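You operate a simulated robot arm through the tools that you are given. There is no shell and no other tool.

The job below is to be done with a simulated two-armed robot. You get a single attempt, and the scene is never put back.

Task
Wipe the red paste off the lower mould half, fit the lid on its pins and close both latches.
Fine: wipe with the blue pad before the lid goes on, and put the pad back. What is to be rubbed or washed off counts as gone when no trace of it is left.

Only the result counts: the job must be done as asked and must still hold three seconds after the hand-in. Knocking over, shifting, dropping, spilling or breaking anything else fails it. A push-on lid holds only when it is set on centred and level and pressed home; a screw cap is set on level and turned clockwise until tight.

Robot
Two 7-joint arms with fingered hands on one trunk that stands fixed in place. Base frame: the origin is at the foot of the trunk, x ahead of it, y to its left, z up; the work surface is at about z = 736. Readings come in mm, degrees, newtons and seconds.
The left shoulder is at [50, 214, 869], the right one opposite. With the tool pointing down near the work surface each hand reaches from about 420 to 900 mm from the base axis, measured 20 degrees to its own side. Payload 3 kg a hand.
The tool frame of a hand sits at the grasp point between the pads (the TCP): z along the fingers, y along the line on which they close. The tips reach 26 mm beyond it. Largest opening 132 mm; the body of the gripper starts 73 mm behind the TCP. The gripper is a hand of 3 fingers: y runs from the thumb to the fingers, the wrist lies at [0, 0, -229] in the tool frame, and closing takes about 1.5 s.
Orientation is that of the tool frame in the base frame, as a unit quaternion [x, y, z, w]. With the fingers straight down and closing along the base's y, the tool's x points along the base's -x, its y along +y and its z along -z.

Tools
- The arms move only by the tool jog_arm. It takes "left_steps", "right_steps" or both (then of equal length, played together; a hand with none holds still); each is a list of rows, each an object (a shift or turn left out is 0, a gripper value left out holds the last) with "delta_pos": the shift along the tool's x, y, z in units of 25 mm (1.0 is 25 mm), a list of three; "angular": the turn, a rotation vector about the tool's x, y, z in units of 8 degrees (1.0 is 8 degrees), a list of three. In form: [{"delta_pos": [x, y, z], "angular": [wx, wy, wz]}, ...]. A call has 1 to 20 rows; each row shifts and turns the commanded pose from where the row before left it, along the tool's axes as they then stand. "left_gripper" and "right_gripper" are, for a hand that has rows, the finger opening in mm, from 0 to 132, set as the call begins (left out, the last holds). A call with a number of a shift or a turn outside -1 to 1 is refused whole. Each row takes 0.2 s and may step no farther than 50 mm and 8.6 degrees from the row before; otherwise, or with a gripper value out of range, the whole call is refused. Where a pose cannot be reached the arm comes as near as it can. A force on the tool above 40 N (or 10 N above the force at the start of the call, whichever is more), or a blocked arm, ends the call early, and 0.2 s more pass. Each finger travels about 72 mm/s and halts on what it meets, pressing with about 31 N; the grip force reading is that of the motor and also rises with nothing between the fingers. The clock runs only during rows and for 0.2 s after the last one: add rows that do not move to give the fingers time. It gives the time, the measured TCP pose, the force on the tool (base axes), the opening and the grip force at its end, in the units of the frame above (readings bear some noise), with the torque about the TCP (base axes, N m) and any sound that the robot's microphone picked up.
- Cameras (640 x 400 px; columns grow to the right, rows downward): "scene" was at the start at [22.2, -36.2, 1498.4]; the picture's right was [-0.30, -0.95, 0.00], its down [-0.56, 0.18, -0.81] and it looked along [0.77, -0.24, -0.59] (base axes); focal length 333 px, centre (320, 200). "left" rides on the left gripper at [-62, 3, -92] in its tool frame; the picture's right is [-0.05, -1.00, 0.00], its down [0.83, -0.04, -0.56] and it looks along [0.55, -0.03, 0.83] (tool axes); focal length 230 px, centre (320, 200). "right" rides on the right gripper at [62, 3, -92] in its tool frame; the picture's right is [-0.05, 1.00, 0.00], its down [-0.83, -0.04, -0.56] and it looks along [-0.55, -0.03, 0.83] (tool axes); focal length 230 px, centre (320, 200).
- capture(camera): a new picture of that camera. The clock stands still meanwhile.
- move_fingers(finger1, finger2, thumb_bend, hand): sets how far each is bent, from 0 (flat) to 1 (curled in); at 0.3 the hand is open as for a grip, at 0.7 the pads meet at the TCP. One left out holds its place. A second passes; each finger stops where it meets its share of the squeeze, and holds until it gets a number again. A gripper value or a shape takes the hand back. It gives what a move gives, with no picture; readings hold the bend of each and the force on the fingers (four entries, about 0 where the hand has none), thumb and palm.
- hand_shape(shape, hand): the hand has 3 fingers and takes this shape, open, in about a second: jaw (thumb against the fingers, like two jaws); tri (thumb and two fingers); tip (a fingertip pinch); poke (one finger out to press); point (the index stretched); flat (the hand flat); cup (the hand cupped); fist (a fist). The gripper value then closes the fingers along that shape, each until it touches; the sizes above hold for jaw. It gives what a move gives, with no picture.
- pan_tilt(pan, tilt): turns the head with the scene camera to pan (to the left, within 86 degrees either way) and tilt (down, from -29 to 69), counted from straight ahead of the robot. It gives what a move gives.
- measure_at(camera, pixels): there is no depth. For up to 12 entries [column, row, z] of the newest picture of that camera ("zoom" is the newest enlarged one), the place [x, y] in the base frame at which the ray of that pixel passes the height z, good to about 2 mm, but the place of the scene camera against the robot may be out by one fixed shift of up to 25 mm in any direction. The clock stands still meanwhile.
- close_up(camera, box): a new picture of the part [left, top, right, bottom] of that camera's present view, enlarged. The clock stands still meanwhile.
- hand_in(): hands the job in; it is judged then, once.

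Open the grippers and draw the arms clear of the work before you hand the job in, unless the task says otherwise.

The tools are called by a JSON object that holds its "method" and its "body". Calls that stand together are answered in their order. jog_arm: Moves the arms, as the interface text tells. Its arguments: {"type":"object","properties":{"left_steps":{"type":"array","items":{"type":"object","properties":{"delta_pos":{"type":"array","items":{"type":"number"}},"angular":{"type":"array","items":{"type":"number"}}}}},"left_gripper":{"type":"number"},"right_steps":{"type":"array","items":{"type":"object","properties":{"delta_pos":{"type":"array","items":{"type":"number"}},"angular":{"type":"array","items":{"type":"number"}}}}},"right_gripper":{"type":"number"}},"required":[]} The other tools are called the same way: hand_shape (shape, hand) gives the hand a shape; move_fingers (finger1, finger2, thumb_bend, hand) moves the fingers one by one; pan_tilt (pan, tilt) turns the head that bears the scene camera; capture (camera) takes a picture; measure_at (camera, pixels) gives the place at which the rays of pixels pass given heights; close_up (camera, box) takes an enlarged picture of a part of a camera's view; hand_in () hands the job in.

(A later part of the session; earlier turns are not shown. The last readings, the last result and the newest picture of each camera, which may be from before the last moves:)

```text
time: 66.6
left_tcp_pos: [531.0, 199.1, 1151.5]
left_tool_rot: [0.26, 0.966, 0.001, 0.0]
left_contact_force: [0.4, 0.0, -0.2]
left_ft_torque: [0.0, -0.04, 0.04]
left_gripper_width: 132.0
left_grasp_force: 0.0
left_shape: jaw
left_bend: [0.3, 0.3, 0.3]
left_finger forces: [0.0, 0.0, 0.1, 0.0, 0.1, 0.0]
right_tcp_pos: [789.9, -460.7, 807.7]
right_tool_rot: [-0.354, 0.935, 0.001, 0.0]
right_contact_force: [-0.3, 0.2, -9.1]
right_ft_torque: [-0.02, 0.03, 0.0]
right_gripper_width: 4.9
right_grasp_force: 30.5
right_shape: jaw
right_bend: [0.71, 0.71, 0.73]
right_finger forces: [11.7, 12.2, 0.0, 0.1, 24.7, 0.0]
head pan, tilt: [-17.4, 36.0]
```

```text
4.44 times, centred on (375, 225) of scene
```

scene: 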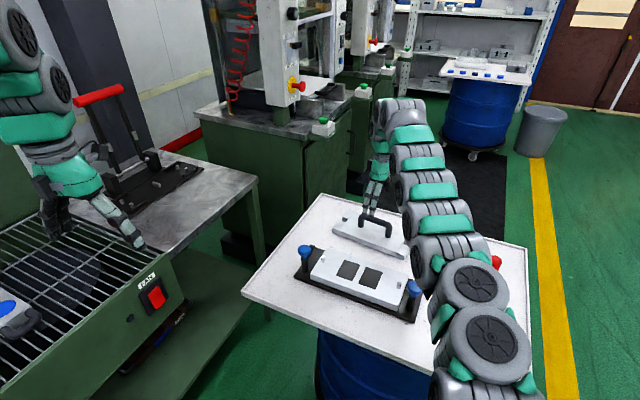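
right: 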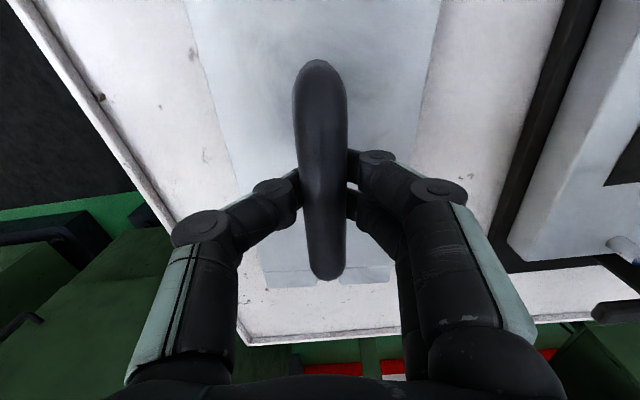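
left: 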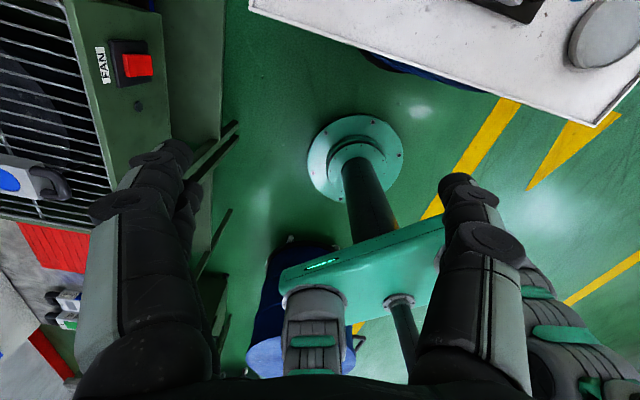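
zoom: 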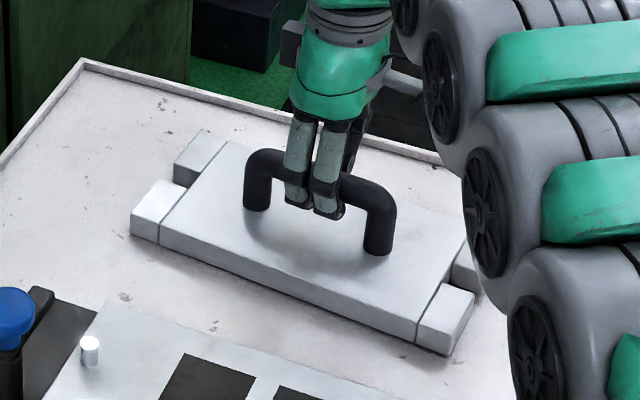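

The fingers now wedge under the bar (9 N down on the hand), so the bar's axis is still a bit higher. I open, rise 9 mm more and close again.

{"method": "jog_arm", "body": {"right_steps": [{"delta_pos": [0, 0, 0]}, {"delta_pos": [0, 0, 0]}, {"delta_pos": [0, 0, 0]}, {"delta_pos": [0, 0, 0]}, {"delta_pos": [0, 0, -0.18]}, {"delta_pos": [0, 0, -0.18]}, {"delta_pos": [0, 0, 0]}], "right_gripper": 70}}

{"method": "jog_arm", "body": {"right_steps": [{"delta_pos": [0, 0, 0]}, {"delta_pos": [0, 0, 0]}, {"delta_pos": [0, 0, 0]}, {"delta_pos": [0, 0, 0]}, {"delta_pos": [0, 0, 0]}, {"delta_pos": [0, 0, 0]}], "right_gripper": 5}}

{"method": "capture", "body": {"camera": "right"}}

{"method": "close_up", "body": {"camera": "scene", "box": [320, 180, 430, 270]}}

```text
time: 68.2
left_tcp_pos: [530.7, 199.5, 1149.7]
left_tool_rot: [0.26, 0.966, 0.001, 0.0]
left_contact_force: [0.1, 0.3, 0.2]
left_ft_torque: [0.0, 0.01, -0.01]
left_gripper_width: 131.9
left_grasp_force: 0.1
left_shape: jaw
left_bend: [0.3, 0.3, 0.3]
left_finger forces: [0.0, 0.0, 0.0, 0.1, 0.0, 0.0]
right_tcp_pos: [791.3, -459.0, 815.1]
right_tool_rot: [-0.353, 0.936, 0.0, 0.0]
right_contact_force: [-0.2, 0.4, 1.0]
right_ft_torque: [-0.02, 0.0, 0.0]
right_gripper_width: 69.3
right_grasp_force: 0.1
right_shape: jaw
right_bend: [0.72, 0.72, 0.7]
right_finger forces: [0.0, 0.0, 0.0, 0.0, 0.1, 0.0]
head pan, tilt: [-17.4, 36.0]
```

```text
time: 69.6
left_tcp_pos: [530.7, 201.0, 1150.4]
left_tool_rot: [0.261, 0.965, 0.0, 0.0]
left_contact_force: [-0.1, -0.4, 0.5]
left_ft_torque: [0.01, 0.02, 0.0]
left_gripper_width: 131.8
left_grasp_force: 0.1
left_shape: jaw
left_bend: [0.3, 0.3, 0.3]
left_finger forces: [0.1, 0.0, 0.0, 0.0, 0.1, 0.1]
right_tcp_pos: [791.4, -460.1, 814.8]
right_tool_rot: [-0.354, 0.935, 0.0, 0.0]
right_contact_force: [-0.5, 0.5, 0.2]
right_ft_torque: [-0.02, 0.01, -0.01]
right_gripper_width: 14.2
right_grasp_force: 31.0
right_shape: jaw
right_bend: [0.72, 0.72, 0.7]
right_finger forces: [14.2, 14.1, 0.1, 0.1, 28.1, 0.0]
head pan, tilt: [-17.4, 36.0]
```

```text
taken
```

right: 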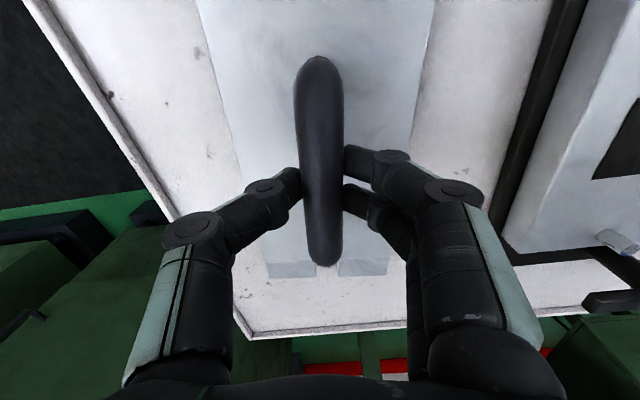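

```text
4.44 times, centred on (375, 225) of scene
```

zoom: 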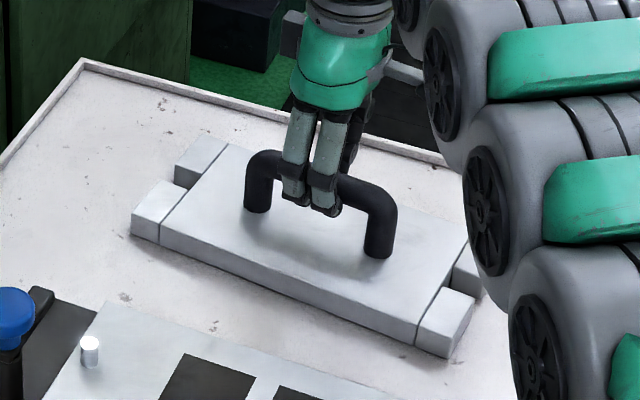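

The bar (14 mm thick) is now gripped squarely at z=814.8 with no vertical force. Before lifting I measure the lid's far end and slot in the hand camera to know how the lid lies relative to the hand.

{"method": "close_up", "body": {"camera": "right", "box": [240, 220, 420, 340]}}

{"method": "close_up", "body": {"camera": "right", "box": [180, 0, 460, 175]}}

{"method": "close_up", "body": {"camera": "scene", "box": [335, 200, 425, 262]}}

```text
3.33 times, centred on (330, 280) of right
```

zoom: 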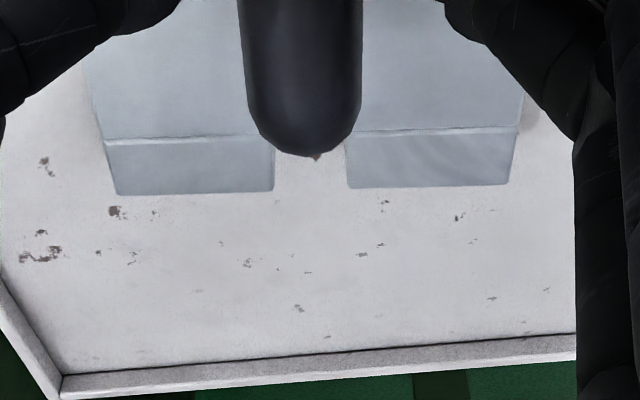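

```text
2.29 times, centred on (320, 88) of right
```

zoom: 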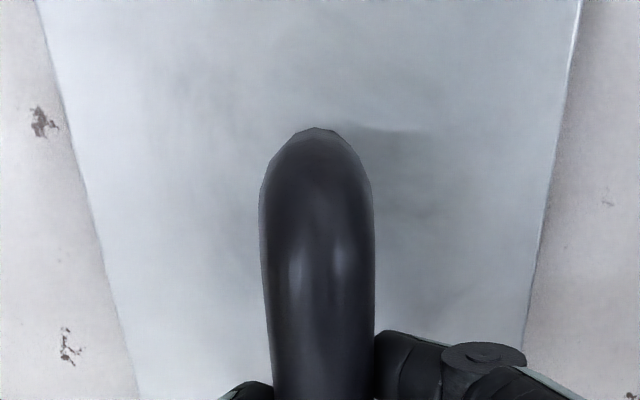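

```text
6.45 times, centred on (380, 231) of scene
```

zoom: 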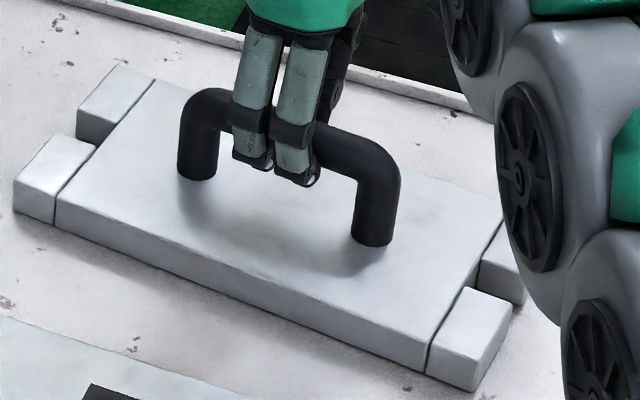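

The lid lies square in the hand (within about 0.3 degrees, centre about 2.5 mm along and 0.8 mm across from the TCP). To be sure of the pins I let go of the handle again, rise, and survey the pins and lid slots from straight above.

{"method": "jog_arm", "body": {"right_steps": [{"delta_pos": [0, 0, 0]}, {"delta_pos": [0, 0, 0]}, {"delta_pos": [0, 0, 0]}, {"delta_pos": [0, 0, 0]}, {"delta_pos": [0, 0, 0]}, {"delta_pos": [0, 0, 0]}, {"delta_pos": [0, 0, -0.5]}, {"delta_pos": [0, 0, -1]}, {"delta_pos": [0, 0, -1]}, {"delta_pos": [0, 0, -1]}, {"delta_pos": [0, 0, -1]}, {"delta_pos": [0.7, 0, -1]}, {"delta_pos": [0.7, 0, 0]}, {"delta_pos": [0, 0, 0]}], "right_gripper": 100}}

{"method": "capture", "body": {"camera": "right"}}

{"method": "close_up", "body": {"camera": "right", "box": [200, 0, 440, 150]}}

```text
time: 72.6
left_tcp_pos: [530.0, 199.9, 1150.7]
left_tool_rot: [0.261, 0.965, -0.001, 0.0]
left_contact_force: [-0.8, 0.5, 0.6]
left_ft_torque: [0.01, -0.02, 0.02]
left_gripper_width: 131.8
left_grasp_force: 0.1
left_shape: jaw
left_bend: [0.3, 0.3, 0.3]
left_finger forces: [0.0, 0.0, 0.0, 0.0, 0.0, 0.1]
right_tcp_pos: [763.2, -482.3, 953.8]
right_tool_rot: [-0.353, 0.935, 0.0, 0.0]
right_contact_force: [0.4, 0.0, -0.4]
right_ft_torque: [-0.01, -0.01, -0.02]
right_gripper_width: 99.9
right_grasp_force: 0.1
right_shape: jaw
right_bend: [0.63, 0.63, 0.6]
right_finger forces: [0.0, 0.1, 0.1, 0.0, 0.0, 0.0]
head pan, tilt: [-17.4, 36.0]
```

```text
taken
```

right: 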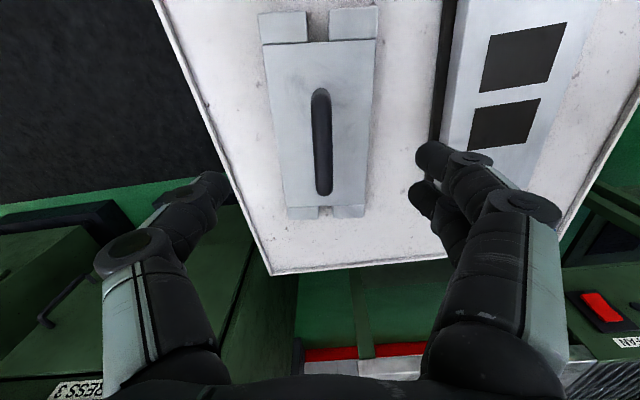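

```text
2.67 times, centred on (320, 75) of right
```

zoom: 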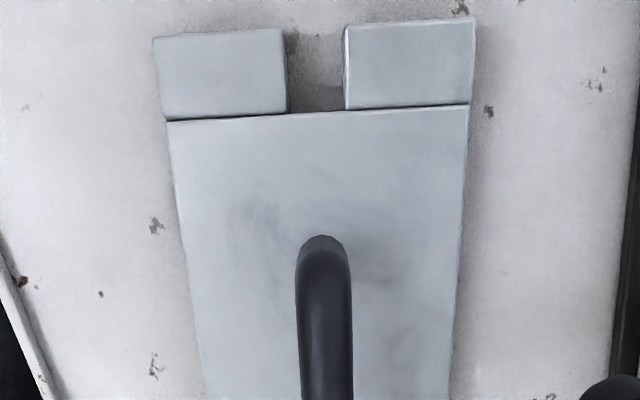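

The whole lid is visible. I measure its near end, slot, handle and far end here.

{"method": "measure_at", "body": {"camera": "zoom", "pixels": [[153, 38, 762], [475, 18, 762], [282, 29, 762], [345, 25, 762], [288, 113, 762], [345, 110, 762], [166, 121, 762], [468, 103, 762], [323, 237, 815], [323, 260, 815]]}}

{"method": "close_up", "body": {"camera": "right", "box": [250, 150, 410, 250]}}

```text
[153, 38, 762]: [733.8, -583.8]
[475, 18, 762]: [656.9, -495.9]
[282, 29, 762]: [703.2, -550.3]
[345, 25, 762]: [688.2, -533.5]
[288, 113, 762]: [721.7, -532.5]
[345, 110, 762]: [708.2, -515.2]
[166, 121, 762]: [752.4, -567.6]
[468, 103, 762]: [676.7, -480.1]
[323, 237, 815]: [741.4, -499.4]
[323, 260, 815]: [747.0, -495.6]
```

```text
4.00 times, centred on (330, 200) of right
```

zoom: 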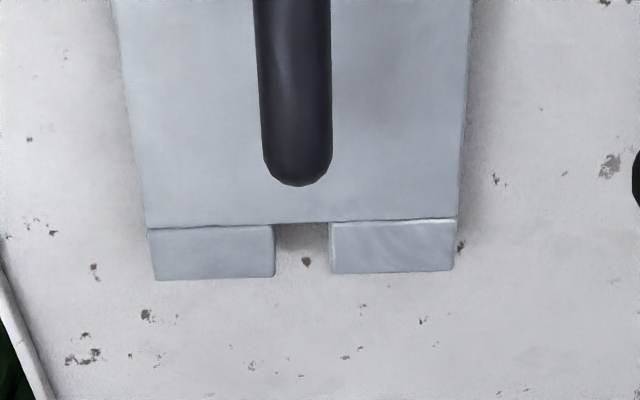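

{"method": "measure_at", "body": {"camera": "zoom", "pixels": [[157, 279, 762], [453, 269, 762], [274, 276, 762], [331, 273, 762], [273, 224, 762], [329, 221, 762], [147, 228, 762], [457, 217, 762], [297, 186, 815], [297, 178, 815]]}}

```text
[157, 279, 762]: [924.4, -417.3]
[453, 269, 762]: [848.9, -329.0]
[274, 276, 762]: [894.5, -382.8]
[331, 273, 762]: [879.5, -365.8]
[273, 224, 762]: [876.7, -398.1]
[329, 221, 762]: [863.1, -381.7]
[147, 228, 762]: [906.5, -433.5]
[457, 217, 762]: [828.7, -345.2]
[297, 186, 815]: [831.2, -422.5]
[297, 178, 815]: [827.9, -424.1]
```

The lid is 254x116.5 mm, centre (791,-456.5), long axis 41.1 degrees, slots 22 mm wide. I now take the same kind of view of the mould for the pins.

{"method": "jog_arm", "body": {"right_steps": [{"delta_pos": [0.195, 0.972, 0]}, {"delta_pos": [0.195, 0.972, 0]}, {"delta_pos": [0.195, 0.972, 0]}, {"delta_pos": [0.195, 0.972, 0]}, {"delta_pos": [0.195, 0.972, 0]}, {"delta_pos": [0.195, 0.972, 0]}, {"delta_pos": [0.195, 0.972, 0]}, {"delta_pos": [0.195, 0.972, 0]}, {"delta_pos": [0, 0, 0], "angular": [0, 0, -0.8]}, {"delta_pos": [0, 0, 0]}]}}

{"method": "capture", "body": {"camera": "right"}}

{"method": "close_up", "body": {"camera": "right", "box": [200, 0, 440, 150]}}

```text
time: 74.8
left_tcp_pos: [531.2, 201.6, 1151.9]
left_tool_rot: [0.261, 0.965, 0.001, 0.0]
left_contact_force: [1.1, 0.7, -0.7]
left_ft_torque: [0.0, 0.04, -0.02]
left_gripper_width: 132.0
left_grasp_force: 0.0
left_shape: jaw
left_bend: [0.3, 0.3, 0.3]
left_finger forces: [0.1, 0.0, 0.1, 0.0, 0.0, 0.1]
right_tcp_pos: [606.8, -363.9, 953.0]
right_tool_rot: [-0.404, 0.915, 0.0, 0.001]
right_contact_force: [0.1, 0.0, 0.1]
right_ft_torque: [0.02, -0.04, -0.01]
right_gripper_width: 99.9
right_grasp_force: 0.1
right_shape: jaw
right_bend: [0.63, 0.63, 0.6]
right_finger forces: [0.0, 0.1, 0.0, 0.0, 0.0, 0.0]
head pan, tilt: [-17.4, 36.0]
```

```text
taken
```

right: 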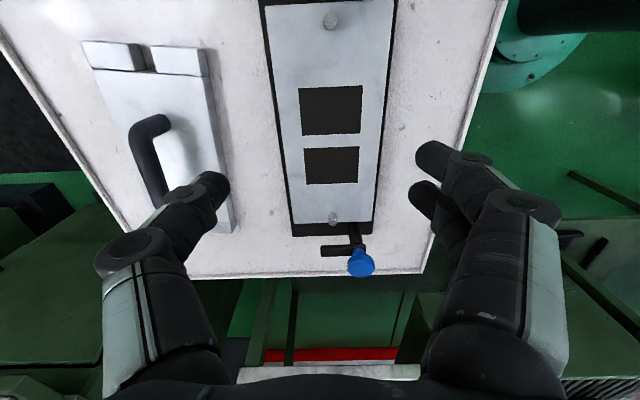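

```text
2.67 times, centred on (320, 75) of right
```

zoom: 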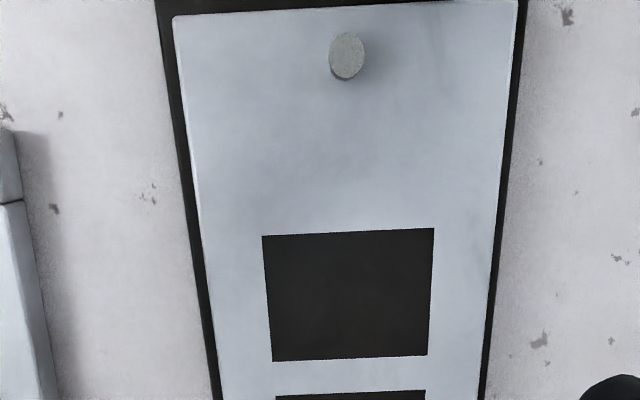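

The near pin shows at (347,54) in the zoom, the panels are clean. I measure the near end, then the far end.

{"method": "measure_at", "body": {"camera": "zoom", "pixels": [[173, 17, 770], [518, 1, 770], [347, 54, 785], [347, 72, 770], [262, 237, 770], [434, 229, 770], [272, 361, 770], [428, 354, 770], [210, 300, 770], [497, 290, 770]]}}

{"method": "close_up", "body": {"camera": "right", "box": [260, 130, 420, 290]}}

{"method": "close_up", "body": {"camera": "right", "box": [280, 180, 400, 290]}}

```text
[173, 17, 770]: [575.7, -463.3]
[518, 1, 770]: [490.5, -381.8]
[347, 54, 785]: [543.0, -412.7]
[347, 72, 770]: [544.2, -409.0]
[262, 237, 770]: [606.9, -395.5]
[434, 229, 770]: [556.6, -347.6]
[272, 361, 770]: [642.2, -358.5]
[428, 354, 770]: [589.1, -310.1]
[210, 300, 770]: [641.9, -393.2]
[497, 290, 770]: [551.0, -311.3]
```

```text
2.50 times, centred on (340, 210) of right
```

zoom: 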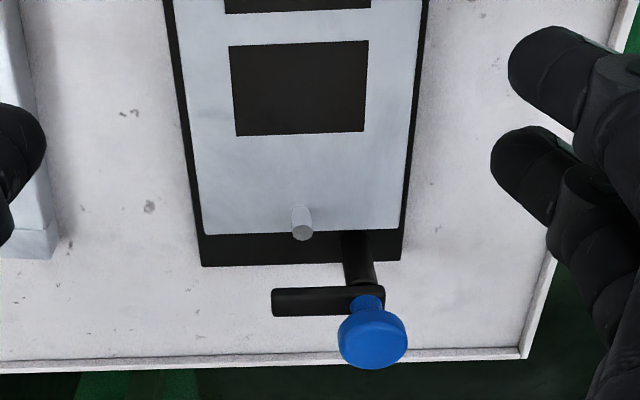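

```text
3.64 times, centred on (340, 235) of right
```

zoom: 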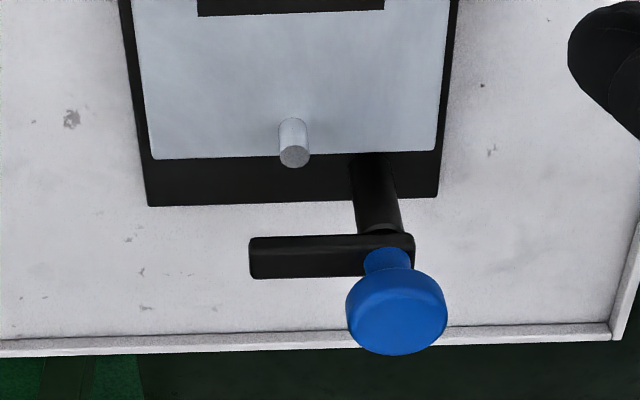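

{"method": "measure_at", "body": {"camera": "zoom", "pixels": [[152, 159, 770], [437, 150, 770], [295, 157, 785], [293, 128, 770], [396, 300, 830], [396, 325, 825], [250, 250, 800], [413, 243, 800], [250, 278, 800], [385, 255, 805], [149, 206, 744], [437, 197, 744]]}}

```text
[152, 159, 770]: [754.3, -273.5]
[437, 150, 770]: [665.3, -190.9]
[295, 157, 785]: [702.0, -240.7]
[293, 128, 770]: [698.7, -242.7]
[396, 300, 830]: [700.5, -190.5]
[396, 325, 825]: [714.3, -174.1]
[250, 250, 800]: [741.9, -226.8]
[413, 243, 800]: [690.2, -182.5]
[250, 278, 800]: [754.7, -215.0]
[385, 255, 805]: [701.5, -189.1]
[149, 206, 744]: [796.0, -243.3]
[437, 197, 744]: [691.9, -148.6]
```

The mould: centre about (622,-327), long axis 47.2 degrees, pins about 115 mm either side, so the lid must move by (-169,+129.5) mm and turn +6.1 degrees. I go back over the lid handle.

{"method": "jog_arm", "body": {"right_steps": [{"angular": [0, 0, 0.8]}, {"delta_pos": [-0.3785, -0.965, 0]}, {"delta_pos": [-0.3785, -0.965, 0]}, {"delta_pos": [-0.3785, -0.965, 0]}, {"delta_pos": [-0.3785, -0.965, 0]}, {"delta_pos": [-0.3785, -0.965, 0]}, {"delta_pos": [-0.3785, -0.965, 0]}, {"delta_pos": [-0.3785, -0.965, 0]}, {"delta_pos": [-0.3785, -0.965, 0]}, {"delta_pos": [0, 0, 0]}, {"delta_pos": [0, 0, 0]}], "right_gripper": 90}}

{"method": "capture", "body": {"camera": "right"}}

```text
time: 77.2
left_tcp_pos: [531.2, 200.7, 1151.3]
left_tool_rot: [0.26, 0.966, 0.0, 0.0]
left_contact_force: [-0.6, -0.4, 0.5]
left_ft_torque: [0.03, -0.04, -0.02]
left_gripper_width: 131.6
left_grasp_force: 0.1
left_shape: jaw
left_bend: [0.3, 0.3, 0.3]
left_finger forces: [0.0, 0.0, 0.0, 0.0, 0.0, 0.0]
right_tcp_pos: [785.0, -455.6, 950.3]
right_tool_rot: [-0.354, 0.935, -0.001, 0.0]
right_contact_force: [0.7, 0.0, 0.2]
right_ft_torque: [0.02, 0.01, 0.01]
right_gripper_width: 90.3
right_grasp_force: 0.0
right_shape: jaw
right_bend: [0.68, 0.68, 0.65]
right_finger forces: [0.0, 0.1, 0.0, 0.1, 0.1, 0.0]
right hand out of reach, approached as far as the arm can: row 9
head pan, tilt: [-17.4, 36.0]
```

```text
taken
```

right: 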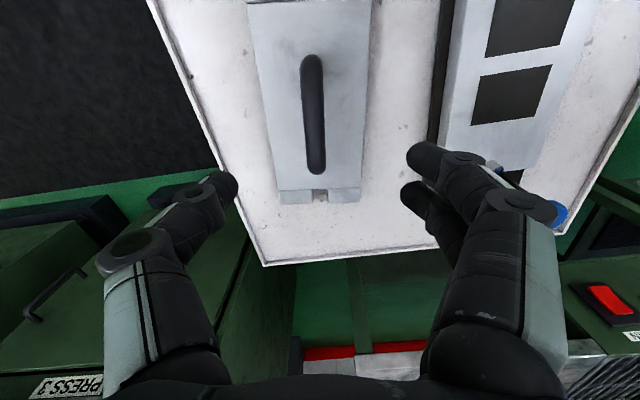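

At this height the target was just out of reach; lower down it is reachable. I descend to about z=840 and read the position.

{"method": "jog_arm", "body": {"right_steps": [{"delta_pos": [0, 0, 0.9]}, {"delta_pos": [0, 0, 0.9]}, {"delta_pos": [0, 0, 0.9]}, {"delta_pos": [0, 0, 0.9]}, {"delta_pos": [0, 0, 0.6]}, {"delta_pos": [0, 0, 0]}]}}

{"method": "capture", "body": {"camera": "right"}}

```text
time: 78.6
left_tcp_pos: [530.8, 201.0, 1151.0]
left_tool_rot: [0.26, 0.966, 0.0, 0.0]
left_contact_force: [0.1, 0.4, 0.7]
left_ft_torque: [0.0, -0.02, 0.0]
left_gripper_width: 131.9
left_grasp_force: 0.1
left_shape: jaw
left_bend: [0.3, 0.3, 0.3]
left_finger forces: [0.1, 0.1, 0.1, 0.1, 0.1, 0.0]
right_tcp_pos: [785.3, -454.9, 845.5]
right_tool_rot: [-0.353, 0.936, 0.0, 0.0]
right_contact_force: [0.2, -0.3, 0.2]
right_ft_torque: [-0.01, -0.02, -0.01]
right_gripper_width: 90.2
right_grasp_force: 0.1
right_shape: jaw
right_bend: [0.68, 0.68, 0.65]
right_finger forces: [0.1, 0.0, 0.0, 0.0, 0.1, 0.1]
head pan, tilt: [-17.4, 36.0]
```

```text
taken
```

right: 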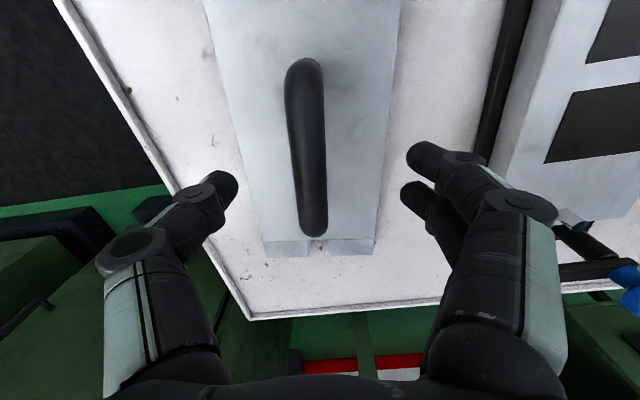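

I correct by about (+6,-4) mm to centre on the bar, and descend to z=815.

{"method": "jog_arm", "body": {"right_steps": [{"delta_pos": [-0.075, -0.285, 0.2]}, {"delta_pos": [0, 0, 0.5]}, {"delta_pos": [0, 0, 0.5]}, {"delta_pos": [0, 0, 0]}, {"delta_pos": [0, 0, 0]}]}}

{"method": "capture", "body": {"camera": "right"}}

```text
time: 79.8
left_tcp_pos: [530.3, 200.1, 1149.8]
left_tool_rot: [0.261, 0.965, 0.001, 0.0]
left_contact_force: [0.2, -0.8, -0.6]
left_ft_torque: [0.02, 0.01, 0.01]
left_gripper_width: 131.9
left_grasp_force: 0.1
left_shape: jaw
left_bend: [0.3, 0.3, 0.3]
left_finger forces: [0.1, 0.0, 0.0, 0.0, 0.1, 0.0]
right_tcp_pos: [792.2, -458.9, 814.0]
right_tool_rot: [-0.353, 0.936, 0.0, 0.0]
right_contact_force: [-0.2, -0.2, 0.9]
right_ft_torque: [-0.03, 0.03, 0.0]
right_gripper_width: 90.2
right_grasp_force: 0.0
right_shape: jaw
right_bend: [0.68, 0.68, 0.65]
right_finger forces: [0.1, 0.1, 0.0, 0.1, 0.1, 0.1]
head pan, tilt: [-17.4, 36.0]
```

```text
taken
```

right: 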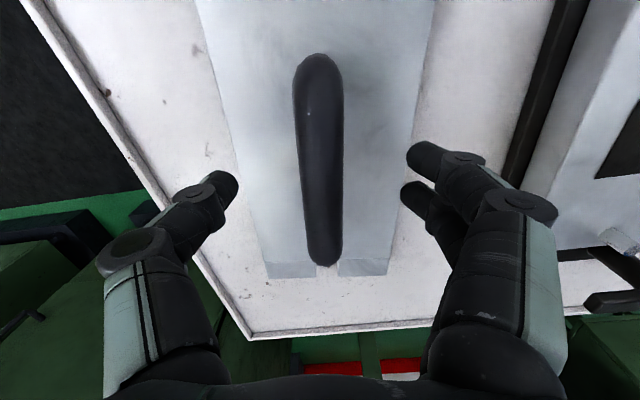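

The bar is between the fingers. I close on it again.

{"method": "jog_arm", "body": {"right_steps": [{"delta_pos": [0, 0, 0]}, {"delta_pos": [0, 0, 0]}, {"delta_pos": [0, 0, 0]}, {"delta_pos": [0, 0, 0]}, {"delta_pos": [0, 0, 0]}, {"delta_pos": [0, 0, 0]}, {"delta_pos": [0, 0, 0]}], "right_gripper": 3}}

{"method": "capture", "body": {"camera": "right"}}

```text
time: 81.4
left_tcp_pos: [530.5, 199.4, 1151.8]
left_tool_rot: [0.261, 0.965, 0.0, 0.0]
left_contact_force: [0.6, 0.4, -0.3]
left_ft_torque: [0.02, 0.0, -0.03]
left_gripper_width: 131.9
left_grasp_force: 0.0
left_shape: jaw
left_bend: [0.3, 0.3, 0.3]
left_finger forces: [0.0, 0.0, 0.1, 0.0, 0.0, 0.0]
right_tcp_pos: [791.2, -458.2, 813.8]
right_tool_rot: [-0.353, 0.936, 0.0, 0.0]
right_contact_force: [0.0, 0.5, 0.1]
right_ft_torque: [0.02, 0.0, 0.01]
right_gripper_width: 13.2
right_grasp_force: 31.6
right_shape: jaw
right_bend: [0.72, 0.72, 0.7]
right_finger forces: [13.8, 14.1, 0.0, 0.1, 27.5, 0.0]
head pan, tilt: [-17.4, 36.0]
```

```text
taken
```

right: 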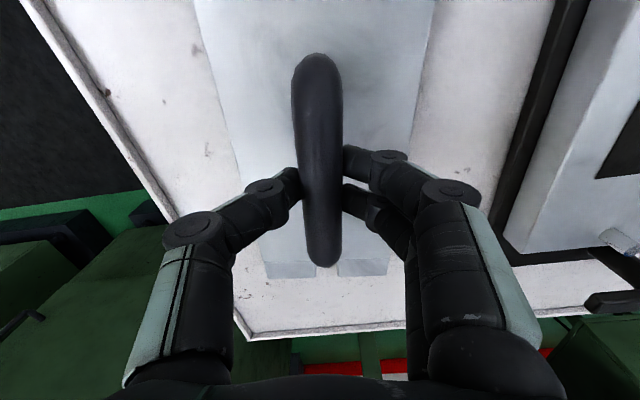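

Gripped at 13 mm. I record the lid's far end once more as a reference in this grip.

{"method": "close_up", "body": {"camera": "right", "box": [240, 220, 420, 340]}}

{"method": "measure_at", "body": {"camera": "right", "pixels": [[268, 278, 762], [386, 275, 762], [316, 277, 762], [338.5, 276, 762]]}}

```text
3.33 times, centred on (330, 280) of right
```

zoom: 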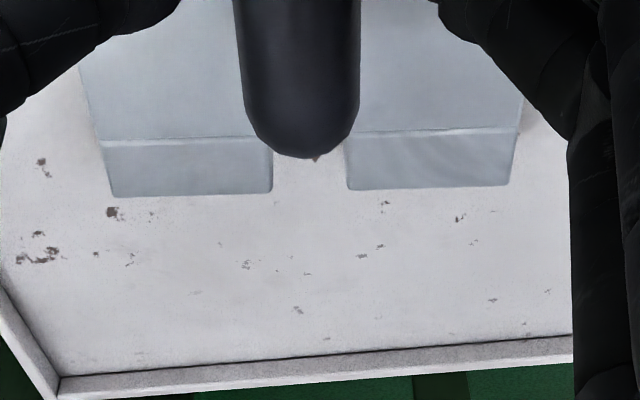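

```text
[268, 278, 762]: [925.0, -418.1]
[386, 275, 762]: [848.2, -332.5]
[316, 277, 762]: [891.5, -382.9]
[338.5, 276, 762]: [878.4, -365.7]
```

The lid's centre is (791,-457.3) in this grip. I lift gently by 62 mm and check weight and level.

{"method": "jog_arm", "body": {"right_steps": [{"delta_pos": [0, 0, -0.1]}, {"delta_pos": [0, 0, -0.2]}, {"delta_pos": [0, 0, -0.3]}, {"delta_pos": [0, 0, -0.4]}, {"delta_pos": [0, 0, -0.5]}, {"delta_pos": [0, 0, -0.5]}, {"delta_pos": [0, 0, -0.5]}, {"delta_pos": [0, 0, 0]}]}}

{"method": "capture", "body": {"camera": "right"}}

{"method": "close_up", "body": {"camera": "scene", "box": [280, 160, 440, 320]}}

```text
time: 83.2
left_tcp_pos: [530.8, 199.3, 1151.2]
left_tool_rot: [0.261, 0.965, 0.0, -0.001]
left_contact_force: [-0.4, 0.0, 0.1]
left_ft_torque: [-0.03, 0.01, 0.01]
left_gripper_width: 131.8
left_grasp_force: 0.0
left_shape: jaw
left_bend: [0.3, 0.3, 0.3]
left_finger forces: [0.0, 0.1, 0.0, 0.0, 0.0, 0.0]
right_tcp_pos: [791.0, -461.3, 875.5]
right_tool_rot: [-0.353, 0.935, 0.0, -0.001]
right_contact_force: [0.5, -0.1, -10.2]
right_ft_torque: [-0.02, 0.01, -0.04]
right_gripper_width: 12.8
right_grasp_force: 30.5
right_shape: jaw
right_bend: [0.72, 0.72, 0.7]
right_finger forces: [13.7, 13.8, 0.0, 0.0, 27.4, 0.0]
head pan, tilt: [-17.4, 36.0]
```

```text
taken
```

right: 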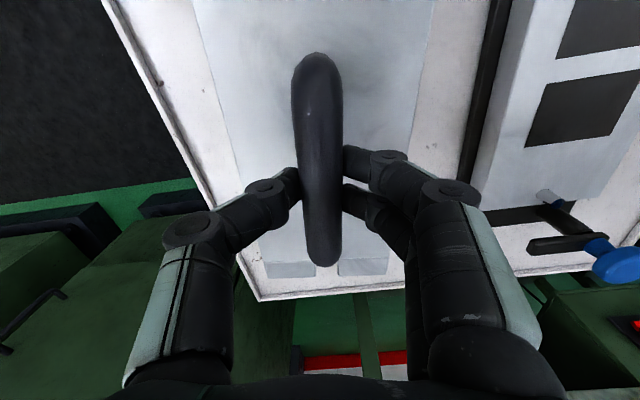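

```text
2.50 times, centred on (360, 240) of scene
```

zoom: 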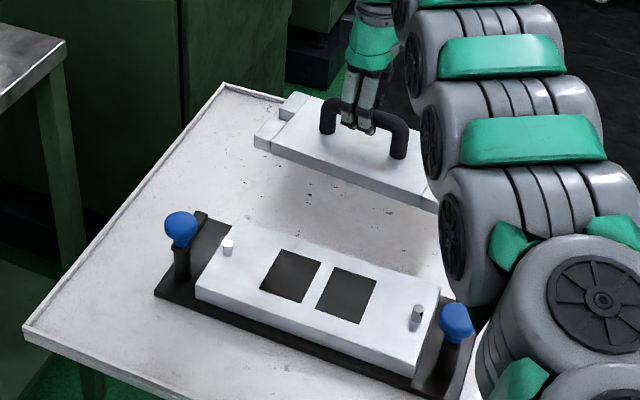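

The lid hangs level (10 N, no torque). I carry it over the mould while rising another 55 mm, then turn it 5.9 degrees into line.

{"method": "jog_arm", "body": {"right_steps": [{"delta_pos": [0.161, 0.838, -0.22]}, {"delta_pos": [0.161, 0.838, -0.22]}, {"delta_pos": [0.161, 0.838, -0.22]}, {"delta_pos": [0.161, 0.838, -0.22]}, {"delta_pos": [0.161, 0.838, -0.22]}, {"delta_pos": [0.161, 0.838, -0.22]}, {"delta_pos": [0.161, 0.838, -0.22]}, {"delta_pos": [0.161, 0.838, -0.22]}, {"delta_pos": [0.161, 0.838, -0.22]}, {"delta_pos": [0.161, 0.838, -0.22]}, {"angular": [0, 0, -0.37]}, {"angular": [0, 0, -0.37]}, {"delta_pos": [0, 0, 0]}, {"delta_pos": [0, 0, 0]}]}}

{"method": "capture", "body": {"camera": "right"}}

{"method": "close_up", "body": {"camera": "scene", "box": [280, 160, 440, 320]}}

```text
time: 86.2
left_tcp_pos: [531.1, 199.9, 1151.8]
left_tool_rot: [0.261, 0.965, 0.0, 0.0]
left_contact_force: [-0.6, -0.3, 0.5]
left_ft_torque: [0.01, 0.04, -0.01]
left_gripper_width: 131.9
left_grasp_force: 0.0
left_shape: jaw
left_bend: [0.3, 0.3, 0.3]
left_finger forces: [0.0, 0.1, 0.0, 0.1, 0.1, 0.1]
right_tcp_pos: [624.2, -328.6, 933.9]
right_tool_rot: [-0.401, 0.916, 0.0, 0.0]
right_contact_force: [0.4, 0.9, -10.2]
right_ft_torque: [0.0, 0.02, 0.03]
right_gripper_width: 12.4
right_grasp_force: 31.1
right_shape: jaw
right_bend: [0.72, 0.72, 0.7]
right_finger forces: [13.4, 13.7, 0.0, 0.0, 26.9, 0.1]
head pan, tilt: [-17.4, 36.0]
```

```text
taken
```

right: 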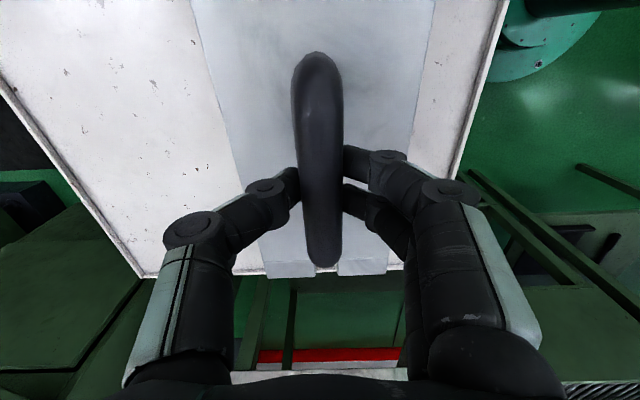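

```text
2.50 times, centred on (360, 240) of scene
```

zoom: 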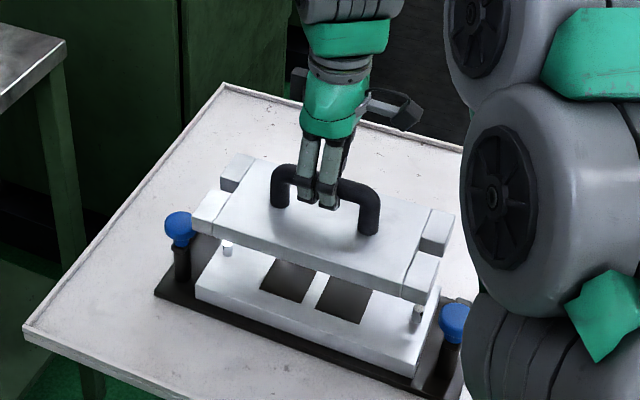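

The lid hangs above the mould, lined up by eye. I lower it to about 10 mm above the pins and check the alignment in the scene zoom.

{"method": "jog_arm", "body": {"right_steps": [{"delta_pos": [0, 0, 0.4]}, {"delta_pos": [0, 0, 0.4]}, {"delta_pos": [0, 0, 0.4]}, {"delta_pos": [0, 0, 0.4]}, {"delta_pos": [0, 0, 0.4]}, {"delta_pos": [0, 0, 0]}, {"delta_pos": [0, 0, 0]}]}}

{"method": "close_up", "body": {"camera": "scene", "box": [290, 200, 440, 320]}}

{"method": "capture", "body": {"camera": "right"}}

{"method": "close_up", "body": {"camera": "right", "box": [240, 220, 440, 345]}}

```text
time: 87.8
left_tcp_pos: [530.3, 200.9, 1152.3]
left_tool_rot: [0.26, 0.966, -0.001, 0.0]
left_contact_force: [0.4, -0.8, -0.4]
left_ft_torque: [-0.01, 0.03, 0.03]
left_gripper_width: 132.0
left_grasp_force: 0.1
left_shape: jaw
left_bend: [0.3, 0.3, 0.3]
left_finger forces: [0.0, 0.0, 0.0, 0.0, 0.0, 0.0]
right_tcp_pos: [625.6, -329.2, 883.4]
right_tool_rot: [-0.401, 0.916, 0.0, 0.0]
right_contact_force: [0.0, 0.1, -10.2]
right_ft_torque: [-0.04, -0.01, 0.03]
right_gripper_width: 12.1
right_grasp_force: 30.8
right_shape: jaw
right_bend: [0.72, 0.72, 0.7]
right_finger forces: [13.2, 13.5, 0.0, 0.0, 26.5, 0.1]
head pan, tilt: [-17.4, 36.0]
```

```text
3.33 times, centred on (365, 260) of scene
```

zoom: 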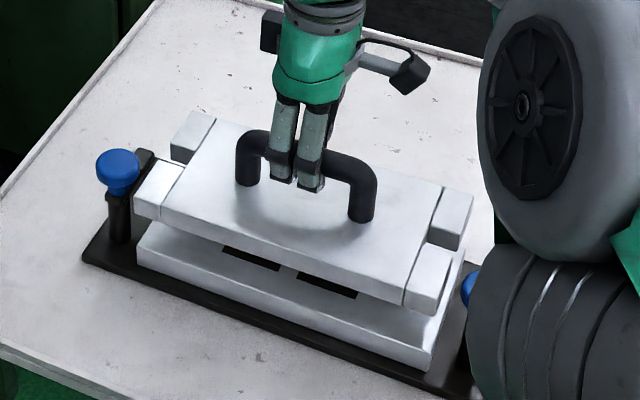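

```text
taken
```

right: 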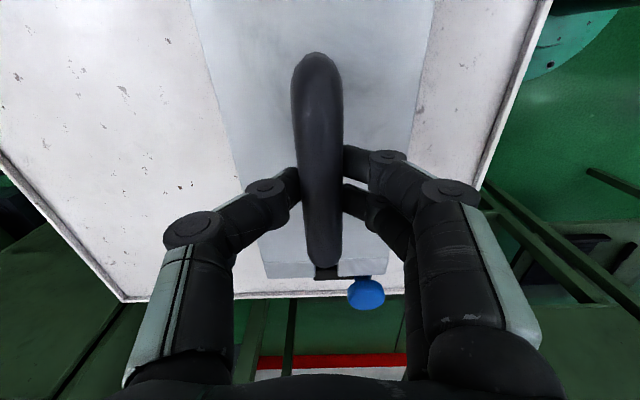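

```text
3.20 times, centred on (340, 282) of right
```

zoom: 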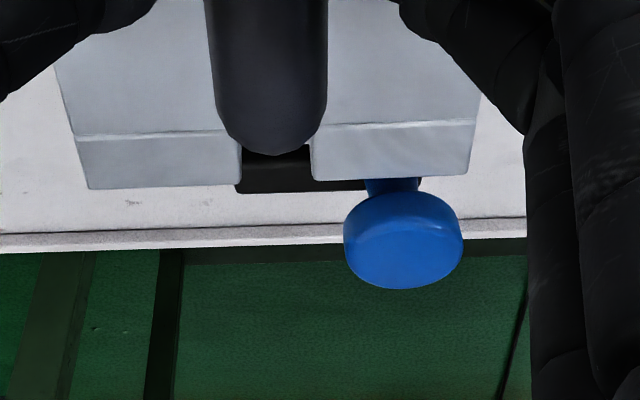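

The TCP reads about (625.6,-329.2), perhaps 2-3 mm off in x. I compare lid and mould corners in one scene zoom, where the camera's fixed shift cancels.

{"method": "close_up", "body": {"camera": "scene", "box": [312, 230, 412, 310]}}

{"method": "close_up", "body": {"camera": "scene", "box": [308, 224, 356, 284]}}

{"method": "close_up", "body": {"camera": "scene", "box": [376, 250, 436, 320]}}

```text
5.00 times, centred on (362, 270) of scene
```

zoom: 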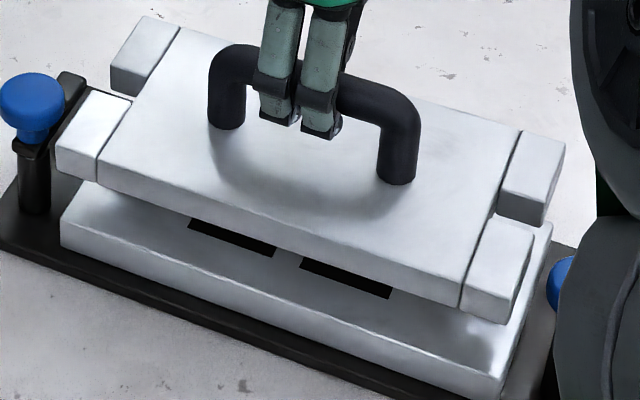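

```text
6.67 times, centred on (332, 254) of scene
```

zoom: 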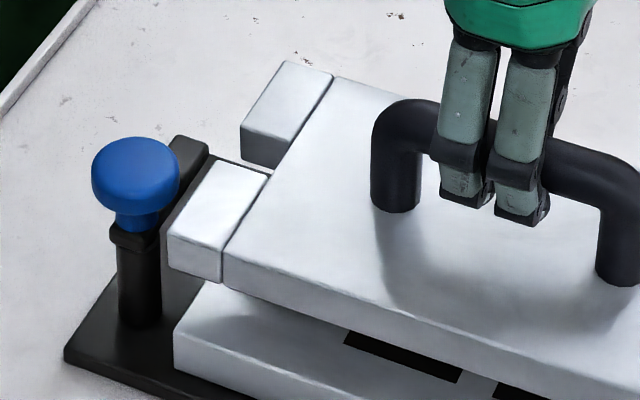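

```text
5.71 times, centred on (406, 285) of scene
```

zoom: 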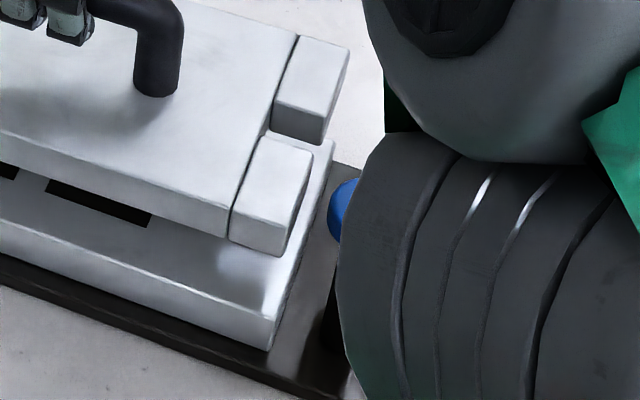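

{"method": "measure_at", "body": {"camera": "zoom", "pixels": [[280, 257, 805], [288, 238, 831], [312, 150, 831], [274, 318, 770.5], [333, 140, 770.5], [230, 237, 805], [322, 143, 805], [348, 50, 831]]}}

{"method": "close_up", "body": {"camera": "scene", "box": [308, 224, 356, 284]}}

{"method": "measure_at", "body": {"camera": "zoom", "pixels": [[168, 265, 805], [168, 237, 831], [174, 333, 770.5], [216, 159, 831], [220, 285, 805], [223, 255, 831], [240, 128, 831], [208, 282, 770.5]]}}

```text
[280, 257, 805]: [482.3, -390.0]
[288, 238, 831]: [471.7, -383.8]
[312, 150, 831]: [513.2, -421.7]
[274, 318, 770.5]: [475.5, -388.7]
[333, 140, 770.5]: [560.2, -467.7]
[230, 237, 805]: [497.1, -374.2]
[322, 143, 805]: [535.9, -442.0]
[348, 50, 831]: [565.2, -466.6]
```

```text
6.67 times, centred on (332, 254) of scene
```

zoom: 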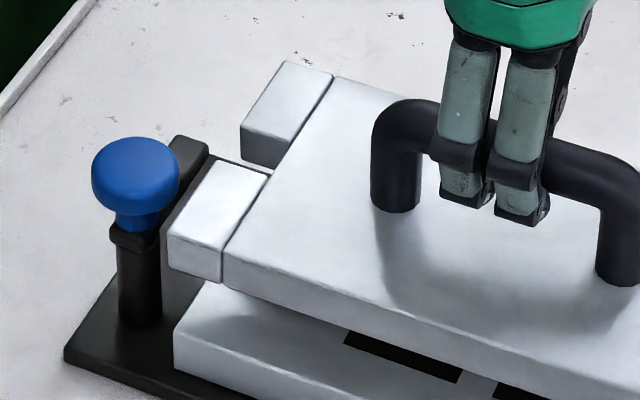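

```text
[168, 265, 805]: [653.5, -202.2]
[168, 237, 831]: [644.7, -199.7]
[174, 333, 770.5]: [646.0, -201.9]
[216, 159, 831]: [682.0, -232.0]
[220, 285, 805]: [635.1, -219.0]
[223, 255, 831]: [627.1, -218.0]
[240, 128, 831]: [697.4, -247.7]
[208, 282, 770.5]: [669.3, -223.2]
```

The corner comparison suggests the lid is about 3-5 mm too far along +x. I correct by roughly (-2.5 u, -3.5 v) mm and lower in 3 mm steps until the pins just enter the slots, watching the force.

{"method": "jog_arm", "body": {"right_steps": [{"delta_pos": [0.1, 0.14, 0]}, {"delta_pos": [0, 0, 0.12]}, {"delta_pos": [0, 0, 0.12]}, {"delta_pos": [0, 0, 0.12]}, {"delta_pos": [0, 0, 0.12]}, {"delta_pos": [0, 0, 0.12]}, {"delta_pos": [0, 0, 0]}, {"delta_pos": [0, 0, 0]}]}}

{"method": "close_up", "body": {"camera": "scene", "box": [308, 234, 356, 274]}}

{"method": "close_up", "body": {"camera": "scene", "box": [376, 264, 424, 304]}}

```text
time: 89.6
left_tcp_pos: [530.8, 199.7, 1151.1]
left_tool_rot: [0.26, 0.966, 0.0, 0.0]
left_contact_force: [-0.1, 0.3, 0.1]
left_ft_torque: [-0.04, -0.02, 0.0]
left_gripper_width: 131.8
left_grasp_force: 0.0
left_shape: jaw
left_bend: [0.3, 0.3, 0.3]
left_finger forces: [0.1, 0.1, 0.1, 0.0, 0.1, 0.1]
right_tcp_pos: [619.8, -329.0, 867.8]
right_tool_rot: [-0.402, 0.916, 0.0, 0.0]
right_contact_force: [0.4, -0.9, -10.2]
right_ft_torque: [-0.01, -0.01, 0.01]
right_gripper_width: 12.4
right_grasp_force: 30.8
right_shape: jaw
right_bend: [0.72, 0.72, 0.7]
right_finger forces: [13.0, 13.4, 0.1, 0.0, 26.3, 0.0]
head pan, tilt: [-17.4, 36.0]
```

```text
10.00 times, centred on (332, 254) of scene
```

zoom: 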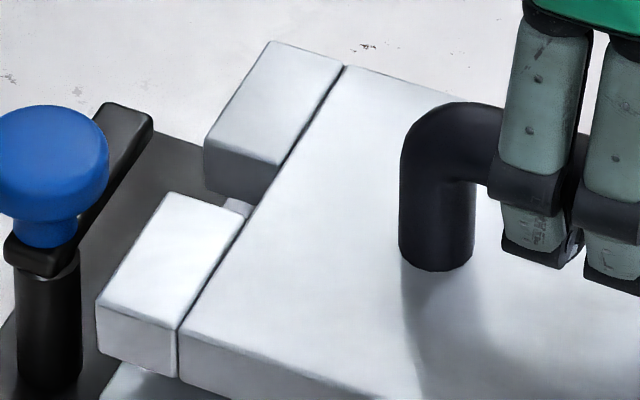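

```text
10.00 times, centred on (400, 284) of scene
```

zoom: 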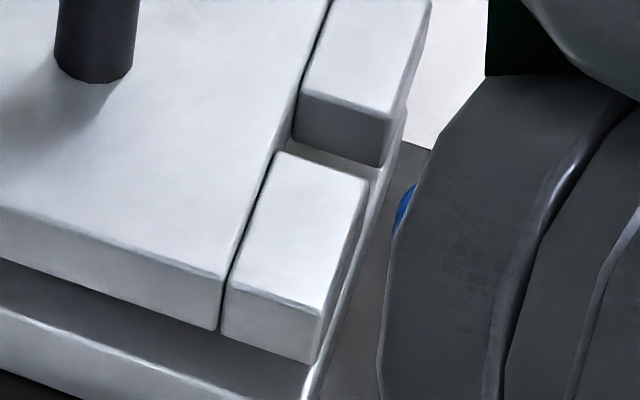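

The pins appear inside the slots in these zooms. I enlarge both slots strongly to judge the pin position within each slot before lowering further.

{"method": "close_up", "body": {"camera": "scene", "box": [316, 240, 340, 260]}}

{"method": "close_up", "body": {"camera": "scene", "box": [392, 266, 416, 286]}}

```text
16.00 times, centred on (328, 250) of scene
```

zoom: 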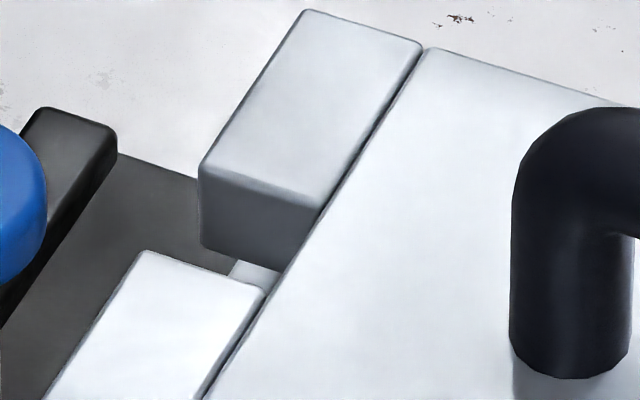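

```text
16.00 times, centred on (404, 276) of scene
```

zoom: 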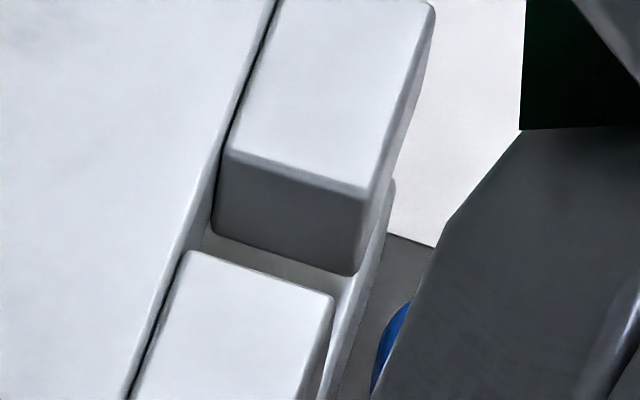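

The pins are hidden behind the near blocks, so I lower carefully by 6 mm and read the force.

{"method": "jog_arm", "body": {"right_steps": [{"delta_pos": [0, 0, 0.08]}, {"delta_pos": [0, 0, 0.08]}, {"delta_pos": [0, 0, 0.08]}, {"delta_pos": [0, 0, 0]}]}}

```text
time: 90.6
left_tcp_pos: [530.1, 200.0, 1150.4]
left_tool_rot: [0.26, 0.966, 0.001, 0.0]
left_contact_force: [0.0, 0.1, 0.1]
left_ft_torque: [0.02, 0.0, -0.01]
left_gripper_width: 131.8
left_grasp_force: 0.0
left_shape: jaw
left_bend: [0.3, 0.3, 0.3]
left_finger forces: [0.0, 0.0, 0.0, 0.1, 0.0, 0.0]
right_tcp_pos: [619.2, -328.7, 860.0]
right_tool_rot: [-0.402, 0.916, 0.001, 0.0]
right_contact_force: [0.4, 0.7, -10.3]
right_ft_torque: [0.01, 0.01, -0.01]
right_gripper_width: 12.4
right_grasp_force: 31.2
right_shape: jaw
right_bend: [0.72, 0.72, 0.7]
right_finger forces: [13.2, 13.4, 0.1, 0.0, 26.4, 0.1]
head pan, tilt: [-17.4, 36.0]
```

No contact yet (still -10.3 N). I lower 5 mm more and look at both ends.

{"method": "jog_arm", "body": {"right_steps": [{"delta_pos": [0, 0, 0.08]}, {"delta_pos": [0, 0, 0.08]}, {"delta_pos": [0, 0, 0.04]}, {"delta_pos": [0, 0, 0]}]}}

{"method": "close_up", "body": {"camera": "scene", "box": [308, 240, 344, 275]}}

{"method": "close_up", "body": {"camera": "scene", "box": [380, 268, 420, 308]}}

```text
time: 91.6
left_tcp_pos: [531.1, 200.3, 1151.2]
left_tool_rot: [0.26, 0.966, 0.0, 0.001]
left_contact_force: [0.2, -0.2, 0.2]
left_ft_torque: [0.0, 0.03, 0.0]
left_gripper_width: 131.9
left_grasp_force: 0.1
left_shape: jaw
left_bend: [0.3, 0.3, 0.3]
left_finger forces: [0.0, 0.0, 0.1, 0.0, 0.0, 0.0]
right_tcp_pos: [619.4, -328.2, 856.1]
right_tool_rot: [-0.401, 0.916, 0.001, 0.0]
right_contact_force: [0.6, 0.1, -10.2]
right_ft_torque: [-0.02, 0.01, -0.03]
right_gripper_width: 12.4
right_grasp_force: 31.0
right_shape: jaw
right_bend: [0.72, 0.72, 0.7]
right_finger forces: [13.2, 13.4, 0.1, 0.1, 26.4, 0.0]
head pan, tilt: [-17.4, 36.0]
```

```text
11.43 times, centred on (326, 258) of scene
```

zoom: 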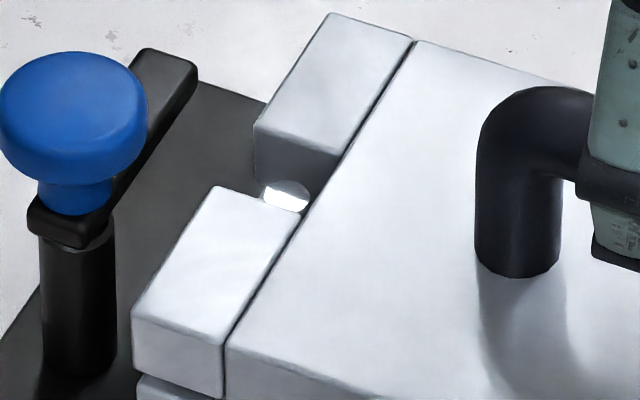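

```text
10.00 times, centred on (400, 288) of scene
```

zoom: 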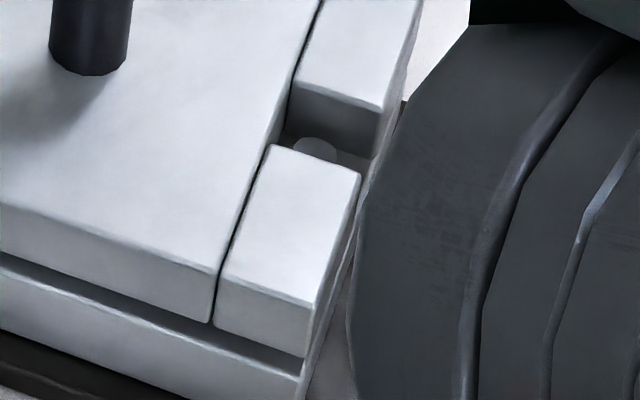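

Both pins now stand inside the slots. I compare the near corners of lid (bottom z about 778) and mould (770) in this zoom for the remaining offset.

{"method": "measure_at", "body": {"camera": "zoom", "pixels": [[305, 357, 778], [298, 377, 770], [213, 322, 778], [100, 284, 778], [100, 308, 770], [200, 343, 770], [316, 148, 785], [272, 148, 796], [365, 148, 796]]}}

{"method": "close_up", "body": {"camera": "scene", "box": [312, 240, 348, 285]}}

```text
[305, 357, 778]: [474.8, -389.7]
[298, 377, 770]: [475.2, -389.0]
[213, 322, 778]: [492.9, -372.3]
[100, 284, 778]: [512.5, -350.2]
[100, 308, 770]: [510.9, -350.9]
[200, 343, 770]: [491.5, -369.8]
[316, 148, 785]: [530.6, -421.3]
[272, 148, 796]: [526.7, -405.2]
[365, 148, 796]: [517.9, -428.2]
```

```text
8.89 times, centred on (330, 262) of scene
```

zoom: 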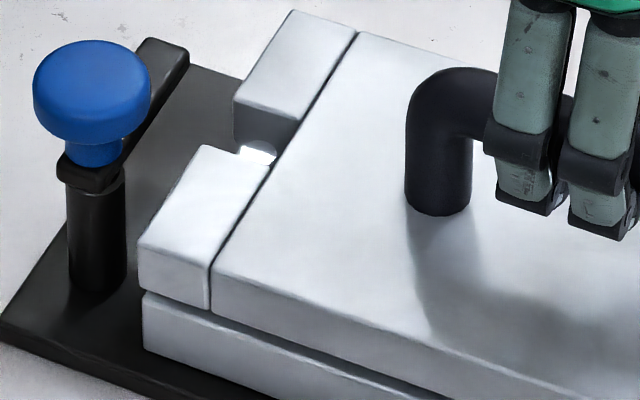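

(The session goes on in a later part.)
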